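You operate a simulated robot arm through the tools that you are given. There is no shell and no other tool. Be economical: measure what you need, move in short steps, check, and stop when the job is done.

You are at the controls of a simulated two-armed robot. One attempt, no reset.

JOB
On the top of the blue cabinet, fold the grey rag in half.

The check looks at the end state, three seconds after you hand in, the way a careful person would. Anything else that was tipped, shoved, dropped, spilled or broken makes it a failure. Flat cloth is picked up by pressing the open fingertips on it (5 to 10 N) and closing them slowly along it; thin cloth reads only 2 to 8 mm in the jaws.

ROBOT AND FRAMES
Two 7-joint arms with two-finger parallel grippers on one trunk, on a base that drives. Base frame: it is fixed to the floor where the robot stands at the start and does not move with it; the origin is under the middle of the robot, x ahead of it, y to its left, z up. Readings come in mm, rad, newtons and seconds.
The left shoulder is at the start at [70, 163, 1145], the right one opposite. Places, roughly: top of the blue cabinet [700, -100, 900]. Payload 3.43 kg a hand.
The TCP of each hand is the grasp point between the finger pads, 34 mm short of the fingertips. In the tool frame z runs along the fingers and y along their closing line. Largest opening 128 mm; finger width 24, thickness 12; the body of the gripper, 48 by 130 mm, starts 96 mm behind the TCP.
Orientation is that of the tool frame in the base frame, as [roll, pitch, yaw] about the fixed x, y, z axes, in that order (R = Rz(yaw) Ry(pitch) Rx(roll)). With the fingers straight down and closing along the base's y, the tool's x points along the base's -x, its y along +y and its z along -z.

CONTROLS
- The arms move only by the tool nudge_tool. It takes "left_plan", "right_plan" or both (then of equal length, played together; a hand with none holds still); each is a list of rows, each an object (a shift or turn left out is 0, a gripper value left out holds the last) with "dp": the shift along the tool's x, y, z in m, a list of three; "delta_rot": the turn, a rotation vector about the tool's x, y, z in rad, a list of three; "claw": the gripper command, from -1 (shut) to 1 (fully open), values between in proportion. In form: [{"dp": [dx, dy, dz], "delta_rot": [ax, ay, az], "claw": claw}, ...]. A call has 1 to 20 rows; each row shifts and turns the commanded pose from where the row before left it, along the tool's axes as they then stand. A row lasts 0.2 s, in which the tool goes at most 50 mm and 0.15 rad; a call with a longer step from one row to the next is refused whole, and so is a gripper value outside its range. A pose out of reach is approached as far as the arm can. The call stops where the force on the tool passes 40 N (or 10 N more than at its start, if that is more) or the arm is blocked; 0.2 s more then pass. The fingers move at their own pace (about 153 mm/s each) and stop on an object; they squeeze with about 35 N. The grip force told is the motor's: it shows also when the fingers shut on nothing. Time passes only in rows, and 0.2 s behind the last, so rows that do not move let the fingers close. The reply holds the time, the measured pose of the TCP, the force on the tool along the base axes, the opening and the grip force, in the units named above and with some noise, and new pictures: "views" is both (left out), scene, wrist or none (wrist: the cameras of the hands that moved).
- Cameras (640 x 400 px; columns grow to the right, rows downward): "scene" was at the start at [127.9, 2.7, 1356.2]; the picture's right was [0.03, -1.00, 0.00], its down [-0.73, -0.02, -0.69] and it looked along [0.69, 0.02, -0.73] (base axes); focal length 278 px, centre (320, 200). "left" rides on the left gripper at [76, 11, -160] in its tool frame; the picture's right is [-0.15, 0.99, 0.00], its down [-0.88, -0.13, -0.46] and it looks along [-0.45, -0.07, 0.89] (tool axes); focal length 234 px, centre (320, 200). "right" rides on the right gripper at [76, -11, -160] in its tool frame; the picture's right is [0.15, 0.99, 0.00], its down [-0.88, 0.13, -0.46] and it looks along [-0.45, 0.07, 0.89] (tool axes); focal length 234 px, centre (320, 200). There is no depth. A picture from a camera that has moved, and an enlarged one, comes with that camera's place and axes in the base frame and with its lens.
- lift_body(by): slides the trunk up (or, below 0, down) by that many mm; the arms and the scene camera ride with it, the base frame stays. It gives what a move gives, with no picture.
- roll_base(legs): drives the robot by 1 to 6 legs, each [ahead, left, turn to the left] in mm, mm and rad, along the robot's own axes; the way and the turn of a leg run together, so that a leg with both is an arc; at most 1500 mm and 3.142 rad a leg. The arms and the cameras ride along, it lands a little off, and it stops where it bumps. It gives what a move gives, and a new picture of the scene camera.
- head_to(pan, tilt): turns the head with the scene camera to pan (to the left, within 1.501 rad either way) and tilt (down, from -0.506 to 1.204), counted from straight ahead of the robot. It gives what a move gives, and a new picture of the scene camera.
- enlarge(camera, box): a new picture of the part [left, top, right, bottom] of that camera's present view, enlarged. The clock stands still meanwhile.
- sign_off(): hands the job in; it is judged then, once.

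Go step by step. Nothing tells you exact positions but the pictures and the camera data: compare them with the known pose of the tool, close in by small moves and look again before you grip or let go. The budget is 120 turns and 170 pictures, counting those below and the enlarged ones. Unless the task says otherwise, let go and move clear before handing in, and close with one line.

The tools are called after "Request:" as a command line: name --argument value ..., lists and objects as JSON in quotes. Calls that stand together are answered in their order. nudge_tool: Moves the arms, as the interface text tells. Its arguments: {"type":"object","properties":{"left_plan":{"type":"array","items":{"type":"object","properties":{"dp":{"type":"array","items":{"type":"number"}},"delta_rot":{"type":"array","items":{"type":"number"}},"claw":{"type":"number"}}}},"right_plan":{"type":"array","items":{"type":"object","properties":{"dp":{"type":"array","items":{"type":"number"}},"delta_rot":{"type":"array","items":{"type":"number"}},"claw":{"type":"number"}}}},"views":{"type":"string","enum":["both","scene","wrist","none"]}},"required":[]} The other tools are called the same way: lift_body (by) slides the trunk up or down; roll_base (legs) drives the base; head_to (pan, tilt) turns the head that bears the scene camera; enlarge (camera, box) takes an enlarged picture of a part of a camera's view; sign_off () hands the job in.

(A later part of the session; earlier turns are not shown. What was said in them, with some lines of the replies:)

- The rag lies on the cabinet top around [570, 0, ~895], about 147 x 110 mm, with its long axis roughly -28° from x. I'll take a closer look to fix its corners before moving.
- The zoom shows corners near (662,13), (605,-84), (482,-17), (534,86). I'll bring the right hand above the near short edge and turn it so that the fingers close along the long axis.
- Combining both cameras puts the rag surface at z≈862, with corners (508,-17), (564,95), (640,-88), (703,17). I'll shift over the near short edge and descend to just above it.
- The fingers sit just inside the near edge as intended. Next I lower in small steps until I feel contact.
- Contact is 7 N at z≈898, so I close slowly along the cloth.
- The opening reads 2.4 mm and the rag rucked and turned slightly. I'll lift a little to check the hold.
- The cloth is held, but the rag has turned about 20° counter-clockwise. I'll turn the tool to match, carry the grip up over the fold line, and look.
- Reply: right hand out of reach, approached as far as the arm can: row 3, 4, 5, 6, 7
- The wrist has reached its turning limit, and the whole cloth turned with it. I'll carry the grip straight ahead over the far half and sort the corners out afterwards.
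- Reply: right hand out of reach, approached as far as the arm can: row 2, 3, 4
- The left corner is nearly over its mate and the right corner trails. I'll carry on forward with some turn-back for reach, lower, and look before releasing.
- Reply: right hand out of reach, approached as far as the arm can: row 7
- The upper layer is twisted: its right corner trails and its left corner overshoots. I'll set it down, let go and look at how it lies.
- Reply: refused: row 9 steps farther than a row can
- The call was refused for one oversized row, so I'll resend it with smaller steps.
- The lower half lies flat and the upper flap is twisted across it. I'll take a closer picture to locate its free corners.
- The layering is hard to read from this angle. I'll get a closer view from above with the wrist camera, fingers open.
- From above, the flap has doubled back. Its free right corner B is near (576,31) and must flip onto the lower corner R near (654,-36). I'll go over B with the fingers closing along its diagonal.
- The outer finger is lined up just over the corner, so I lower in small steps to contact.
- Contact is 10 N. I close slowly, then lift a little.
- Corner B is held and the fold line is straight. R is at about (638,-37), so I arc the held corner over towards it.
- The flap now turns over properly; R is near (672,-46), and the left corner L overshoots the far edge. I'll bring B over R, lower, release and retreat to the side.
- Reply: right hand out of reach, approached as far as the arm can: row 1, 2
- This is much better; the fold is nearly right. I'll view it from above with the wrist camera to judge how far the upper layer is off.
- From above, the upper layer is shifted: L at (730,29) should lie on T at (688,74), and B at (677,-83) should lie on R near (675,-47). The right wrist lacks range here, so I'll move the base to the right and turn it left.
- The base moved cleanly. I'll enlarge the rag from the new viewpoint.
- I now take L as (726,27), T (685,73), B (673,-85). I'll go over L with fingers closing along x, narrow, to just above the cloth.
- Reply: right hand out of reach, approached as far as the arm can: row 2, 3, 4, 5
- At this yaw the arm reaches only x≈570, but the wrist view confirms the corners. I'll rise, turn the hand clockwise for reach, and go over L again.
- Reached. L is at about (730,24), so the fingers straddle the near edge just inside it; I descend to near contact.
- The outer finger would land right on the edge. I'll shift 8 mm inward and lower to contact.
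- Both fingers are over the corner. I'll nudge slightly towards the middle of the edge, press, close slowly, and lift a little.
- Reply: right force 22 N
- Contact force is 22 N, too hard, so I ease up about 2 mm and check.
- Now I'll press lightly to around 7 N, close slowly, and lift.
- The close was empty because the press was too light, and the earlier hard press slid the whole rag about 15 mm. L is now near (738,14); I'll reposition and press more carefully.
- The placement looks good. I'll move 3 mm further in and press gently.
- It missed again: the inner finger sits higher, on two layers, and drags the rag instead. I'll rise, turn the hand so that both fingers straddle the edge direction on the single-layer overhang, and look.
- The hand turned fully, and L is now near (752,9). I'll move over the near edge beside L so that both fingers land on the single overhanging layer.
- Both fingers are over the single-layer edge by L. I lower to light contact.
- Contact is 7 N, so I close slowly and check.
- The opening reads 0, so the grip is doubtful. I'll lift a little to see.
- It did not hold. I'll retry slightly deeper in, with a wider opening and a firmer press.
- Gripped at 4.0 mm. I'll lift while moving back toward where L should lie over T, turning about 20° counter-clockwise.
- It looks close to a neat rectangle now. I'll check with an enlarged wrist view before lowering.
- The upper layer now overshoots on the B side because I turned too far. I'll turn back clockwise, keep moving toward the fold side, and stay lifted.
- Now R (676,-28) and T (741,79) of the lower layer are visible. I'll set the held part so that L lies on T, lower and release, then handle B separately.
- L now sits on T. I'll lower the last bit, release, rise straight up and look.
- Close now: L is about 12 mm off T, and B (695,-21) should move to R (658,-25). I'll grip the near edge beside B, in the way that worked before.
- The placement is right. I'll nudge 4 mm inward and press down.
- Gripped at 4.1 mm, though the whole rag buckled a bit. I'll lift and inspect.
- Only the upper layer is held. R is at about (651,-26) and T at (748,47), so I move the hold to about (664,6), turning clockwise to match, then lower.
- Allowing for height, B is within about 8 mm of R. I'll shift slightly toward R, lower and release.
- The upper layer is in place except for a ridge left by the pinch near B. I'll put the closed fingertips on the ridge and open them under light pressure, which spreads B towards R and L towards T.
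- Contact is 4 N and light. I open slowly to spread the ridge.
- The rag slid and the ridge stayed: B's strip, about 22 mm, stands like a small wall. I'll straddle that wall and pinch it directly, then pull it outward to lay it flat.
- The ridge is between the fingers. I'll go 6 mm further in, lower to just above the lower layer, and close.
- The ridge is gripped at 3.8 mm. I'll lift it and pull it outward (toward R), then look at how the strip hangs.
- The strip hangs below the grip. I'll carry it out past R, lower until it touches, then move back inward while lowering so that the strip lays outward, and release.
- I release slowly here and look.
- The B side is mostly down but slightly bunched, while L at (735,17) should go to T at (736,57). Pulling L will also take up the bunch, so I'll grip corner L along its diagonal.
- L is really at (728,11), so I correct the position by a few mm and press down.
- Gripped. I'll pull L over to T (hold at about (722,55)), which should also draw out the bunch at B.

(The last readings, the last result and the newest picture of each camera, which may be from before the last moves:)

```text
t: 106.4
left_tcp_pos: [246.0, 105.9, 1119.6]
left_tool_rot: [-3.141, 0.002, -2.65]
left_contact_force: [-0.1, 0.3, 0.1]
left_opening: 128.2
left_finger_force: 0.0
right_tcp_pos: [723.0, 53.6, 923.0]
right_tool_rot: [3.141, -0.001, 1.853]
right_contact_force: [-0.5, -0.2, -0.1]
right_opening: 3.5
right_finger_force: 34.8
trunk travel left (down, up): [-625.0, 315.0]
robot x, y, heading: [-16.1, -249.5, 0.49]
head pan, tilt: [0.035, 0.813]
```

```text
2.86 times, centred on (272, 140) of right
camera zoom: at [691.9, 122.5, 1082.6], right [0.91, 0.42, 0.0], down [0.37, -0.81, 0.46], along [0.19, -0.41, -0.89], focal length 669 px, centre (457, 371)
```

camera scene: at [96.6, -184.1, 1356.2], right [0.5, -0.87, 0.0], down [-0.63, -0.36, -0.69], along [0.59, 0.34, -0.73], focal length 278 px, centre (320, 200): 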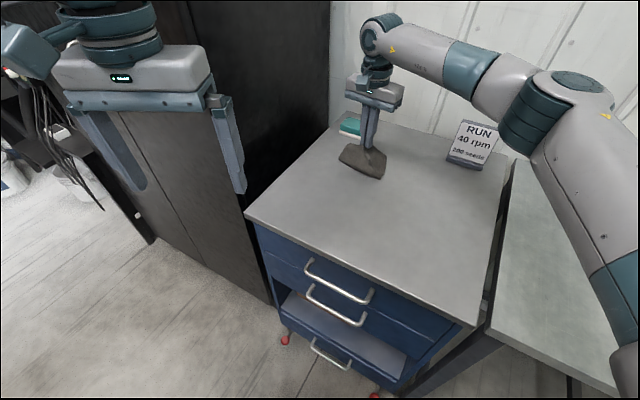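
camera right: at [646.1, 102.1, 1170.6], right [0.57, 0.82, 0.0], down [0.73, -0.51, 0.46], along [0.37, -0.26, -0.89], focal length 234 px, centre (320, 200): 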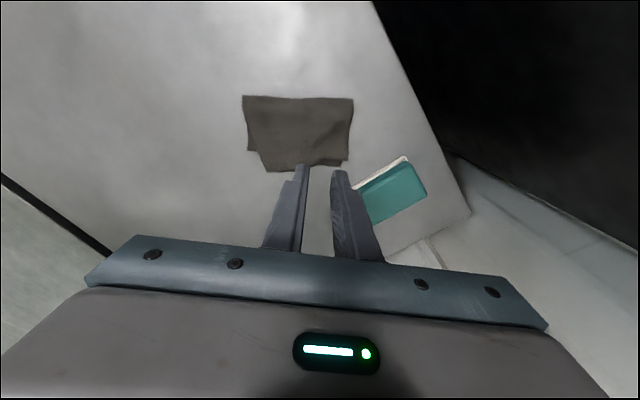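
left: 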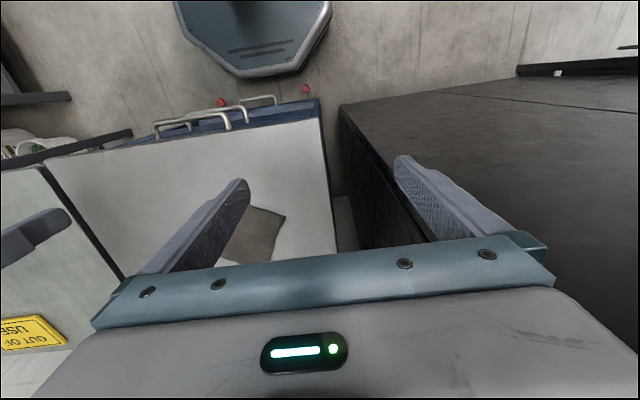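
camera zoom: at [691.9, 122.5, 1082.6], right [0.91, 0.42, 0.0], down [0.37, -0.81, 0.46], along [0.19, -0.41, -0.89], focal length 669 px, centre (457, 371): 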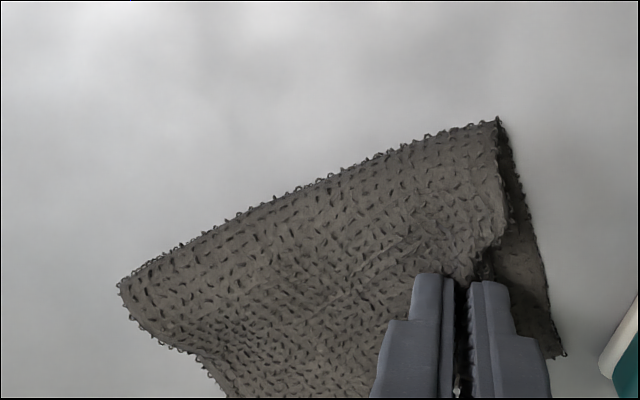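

Now it is close to a neat half fold. I'll ease the corner a little towards T, lower, release gently and look.

Request:
nudge_tool --right_plan '[{"dp": [-0.004, 0.004, 0.005]}, {"dp": [-0.004, 0.004, 0.006]}, {"dp": [-0.003, 0.003, 0.006]}, {"dp": [0, 0, 0.001]}, {}, {"claw": -0.92}, {"claw": -0.85}, {"claw": -0.77}, {}, {"dp": [0, 0, -0.02]}, {"dp": [0, 0, -0.04]}, {"dp": [0, 0, -0.045]}, {}]' --views "none"

Request:
enlarge --camera "scene" --box '[324, 130, 404, 190]'

Request:
enlarge --camera "right" --box '[180, 70, 404, 210]'

```text
t: 109.2
left_tcp_pos: [247.9, 106.8, 1119.7]
left_tool_rot: [-3.14, 0.0, -2.65]
left_contact_force: [0.9, -0.2, -0.6]
left_opening: 127.8
left_finger_force: 0.1
right_tcp_pos: [736.1, 47.5, 1011.5]
right_tool_rot: [-3.14, 0.0, 1.854]
right_contact_force: [0.6, 0.7, -1.0]
right_opening: 14.6
right_finger_force: 0.0
trunk travel left (down, up): [-625.0, 315.0]
robot x, y, heading: [-14.9, -249.4, 0.49]
head pan, tilt: [0.035, 0.813]
```

```text
6.67 times, centred on (364, 160) of scene
camera zoom: at [97.4, -184.0, 1356.1], right [0.5, -0.87, 0.0], down [-0.63, -0.36, -0.69], along [0.59, 0.34, -0.73], focal length 1855 px, centre (27, 467)
```

zoom: 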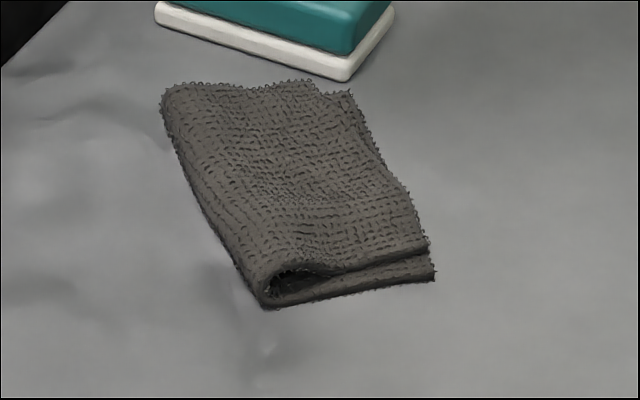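

```text
2.86 times, centred on (292, 140) of right
camera zoom: at [705.0, 115.5, 1171.0], right [0.91, 0.42, 0.0], down [0.37, -0.81, 0.46], along [0.19, -0.41, -0.89], focal length 669 px, centre (400, 371)
```

zoom: 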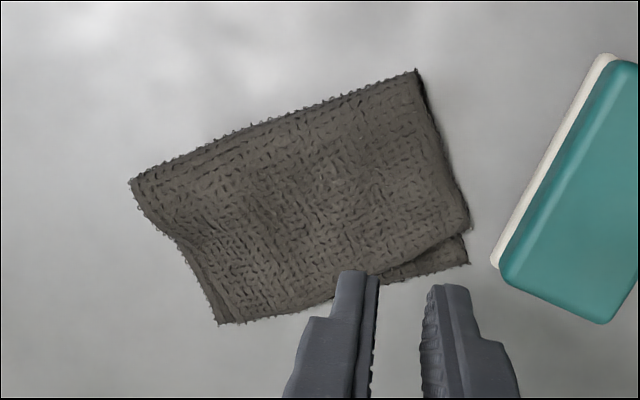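

The rag is now neatly folded in half: corners match within about 15 mm, and the box hasn't been touched. I'll draw the hand up and clear, and take a last look.

Request:
nudge_tool --right_plan '[{"dp": [0, 0, -0.045]}, {"dp": [0, 0, -0.045]}, {"dp": [0, -0.045, 0]}, {"dp": [0, -0.045, 0]}, {"dp": [-0.02, -0.04, 0]}, {"dp": [-0.03, -0.035, 0]}, {"dp": [-0.03, -0.035, 0]}, {}, {}, {}]' --views "scene"

Request:
enlarge --camera "scene" --box '[324, 130, 404, 190]'

```text
t: 111.4
left_tcp_pos: [246.7, 107.7, 1120.0]
left_tool_rot: [-3.14, -0.001, -2.65]
left_contact_force: [-0.2, 0.5, 0.7]
left_opening: 127.8
left_finger_force: 0.1
right_tcp_pos: [713.5, 45.0, 1151.4]
right_tool_rot: [-3.139, 0.003, 1.852]
right_contact_force: [0.3, 0.0, -0.8]
right_opening: 14.4
right_finger_force: 0.0
right hand out of reach, approached as far as the arm can: row 3, 4, 5, 6, 7
trunk travel left (down, up): [-625.0, 315.0]
robot x, y, heading: [-17.2, -247.5, 0.494]
head pan, tilt: [0.035, 0.813]
camera scene: at [96.5, -183.8, 1356.2], right [0.5, -0.87, 0.0], down [-0.63, -0.36, -0.69], along [0.59, 0.34, -0.73], focal length 278 px, centre (320, 200)
```

scene: 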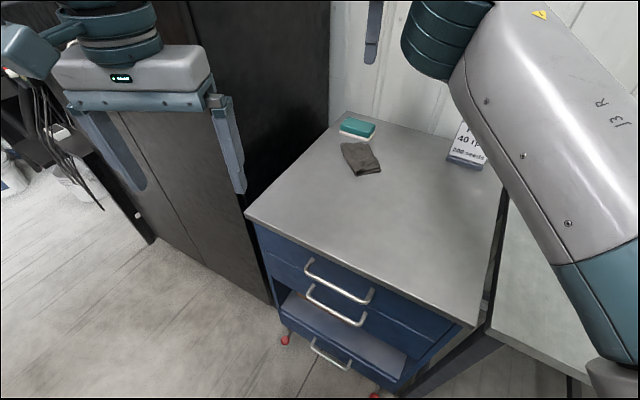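

```text
6.67 times, centred on (364, 160) of scene
camera zoom: at [96.5, -183.8, 1356.2], right [0.5, -0.87, 0.0], down [-0.63, -0.36, -0.69], along [0.59, 0.34, -0.73], focal length 1855 px, centre (27, 467)
```

zoom: 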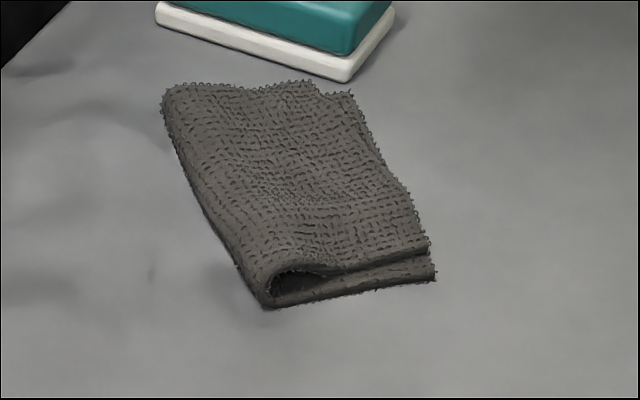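

The rag lies folded in half and stable on the cabinet. The sponge and the sign are undisturbed, and the hand is clear.

Request:
sign_off

```text
The job is handed in.
```

I folded the grey rag in half on top of the blue cabinet and handed the job in; the edges meet within about 15 mm, and nothing else on the cabinet was touched.
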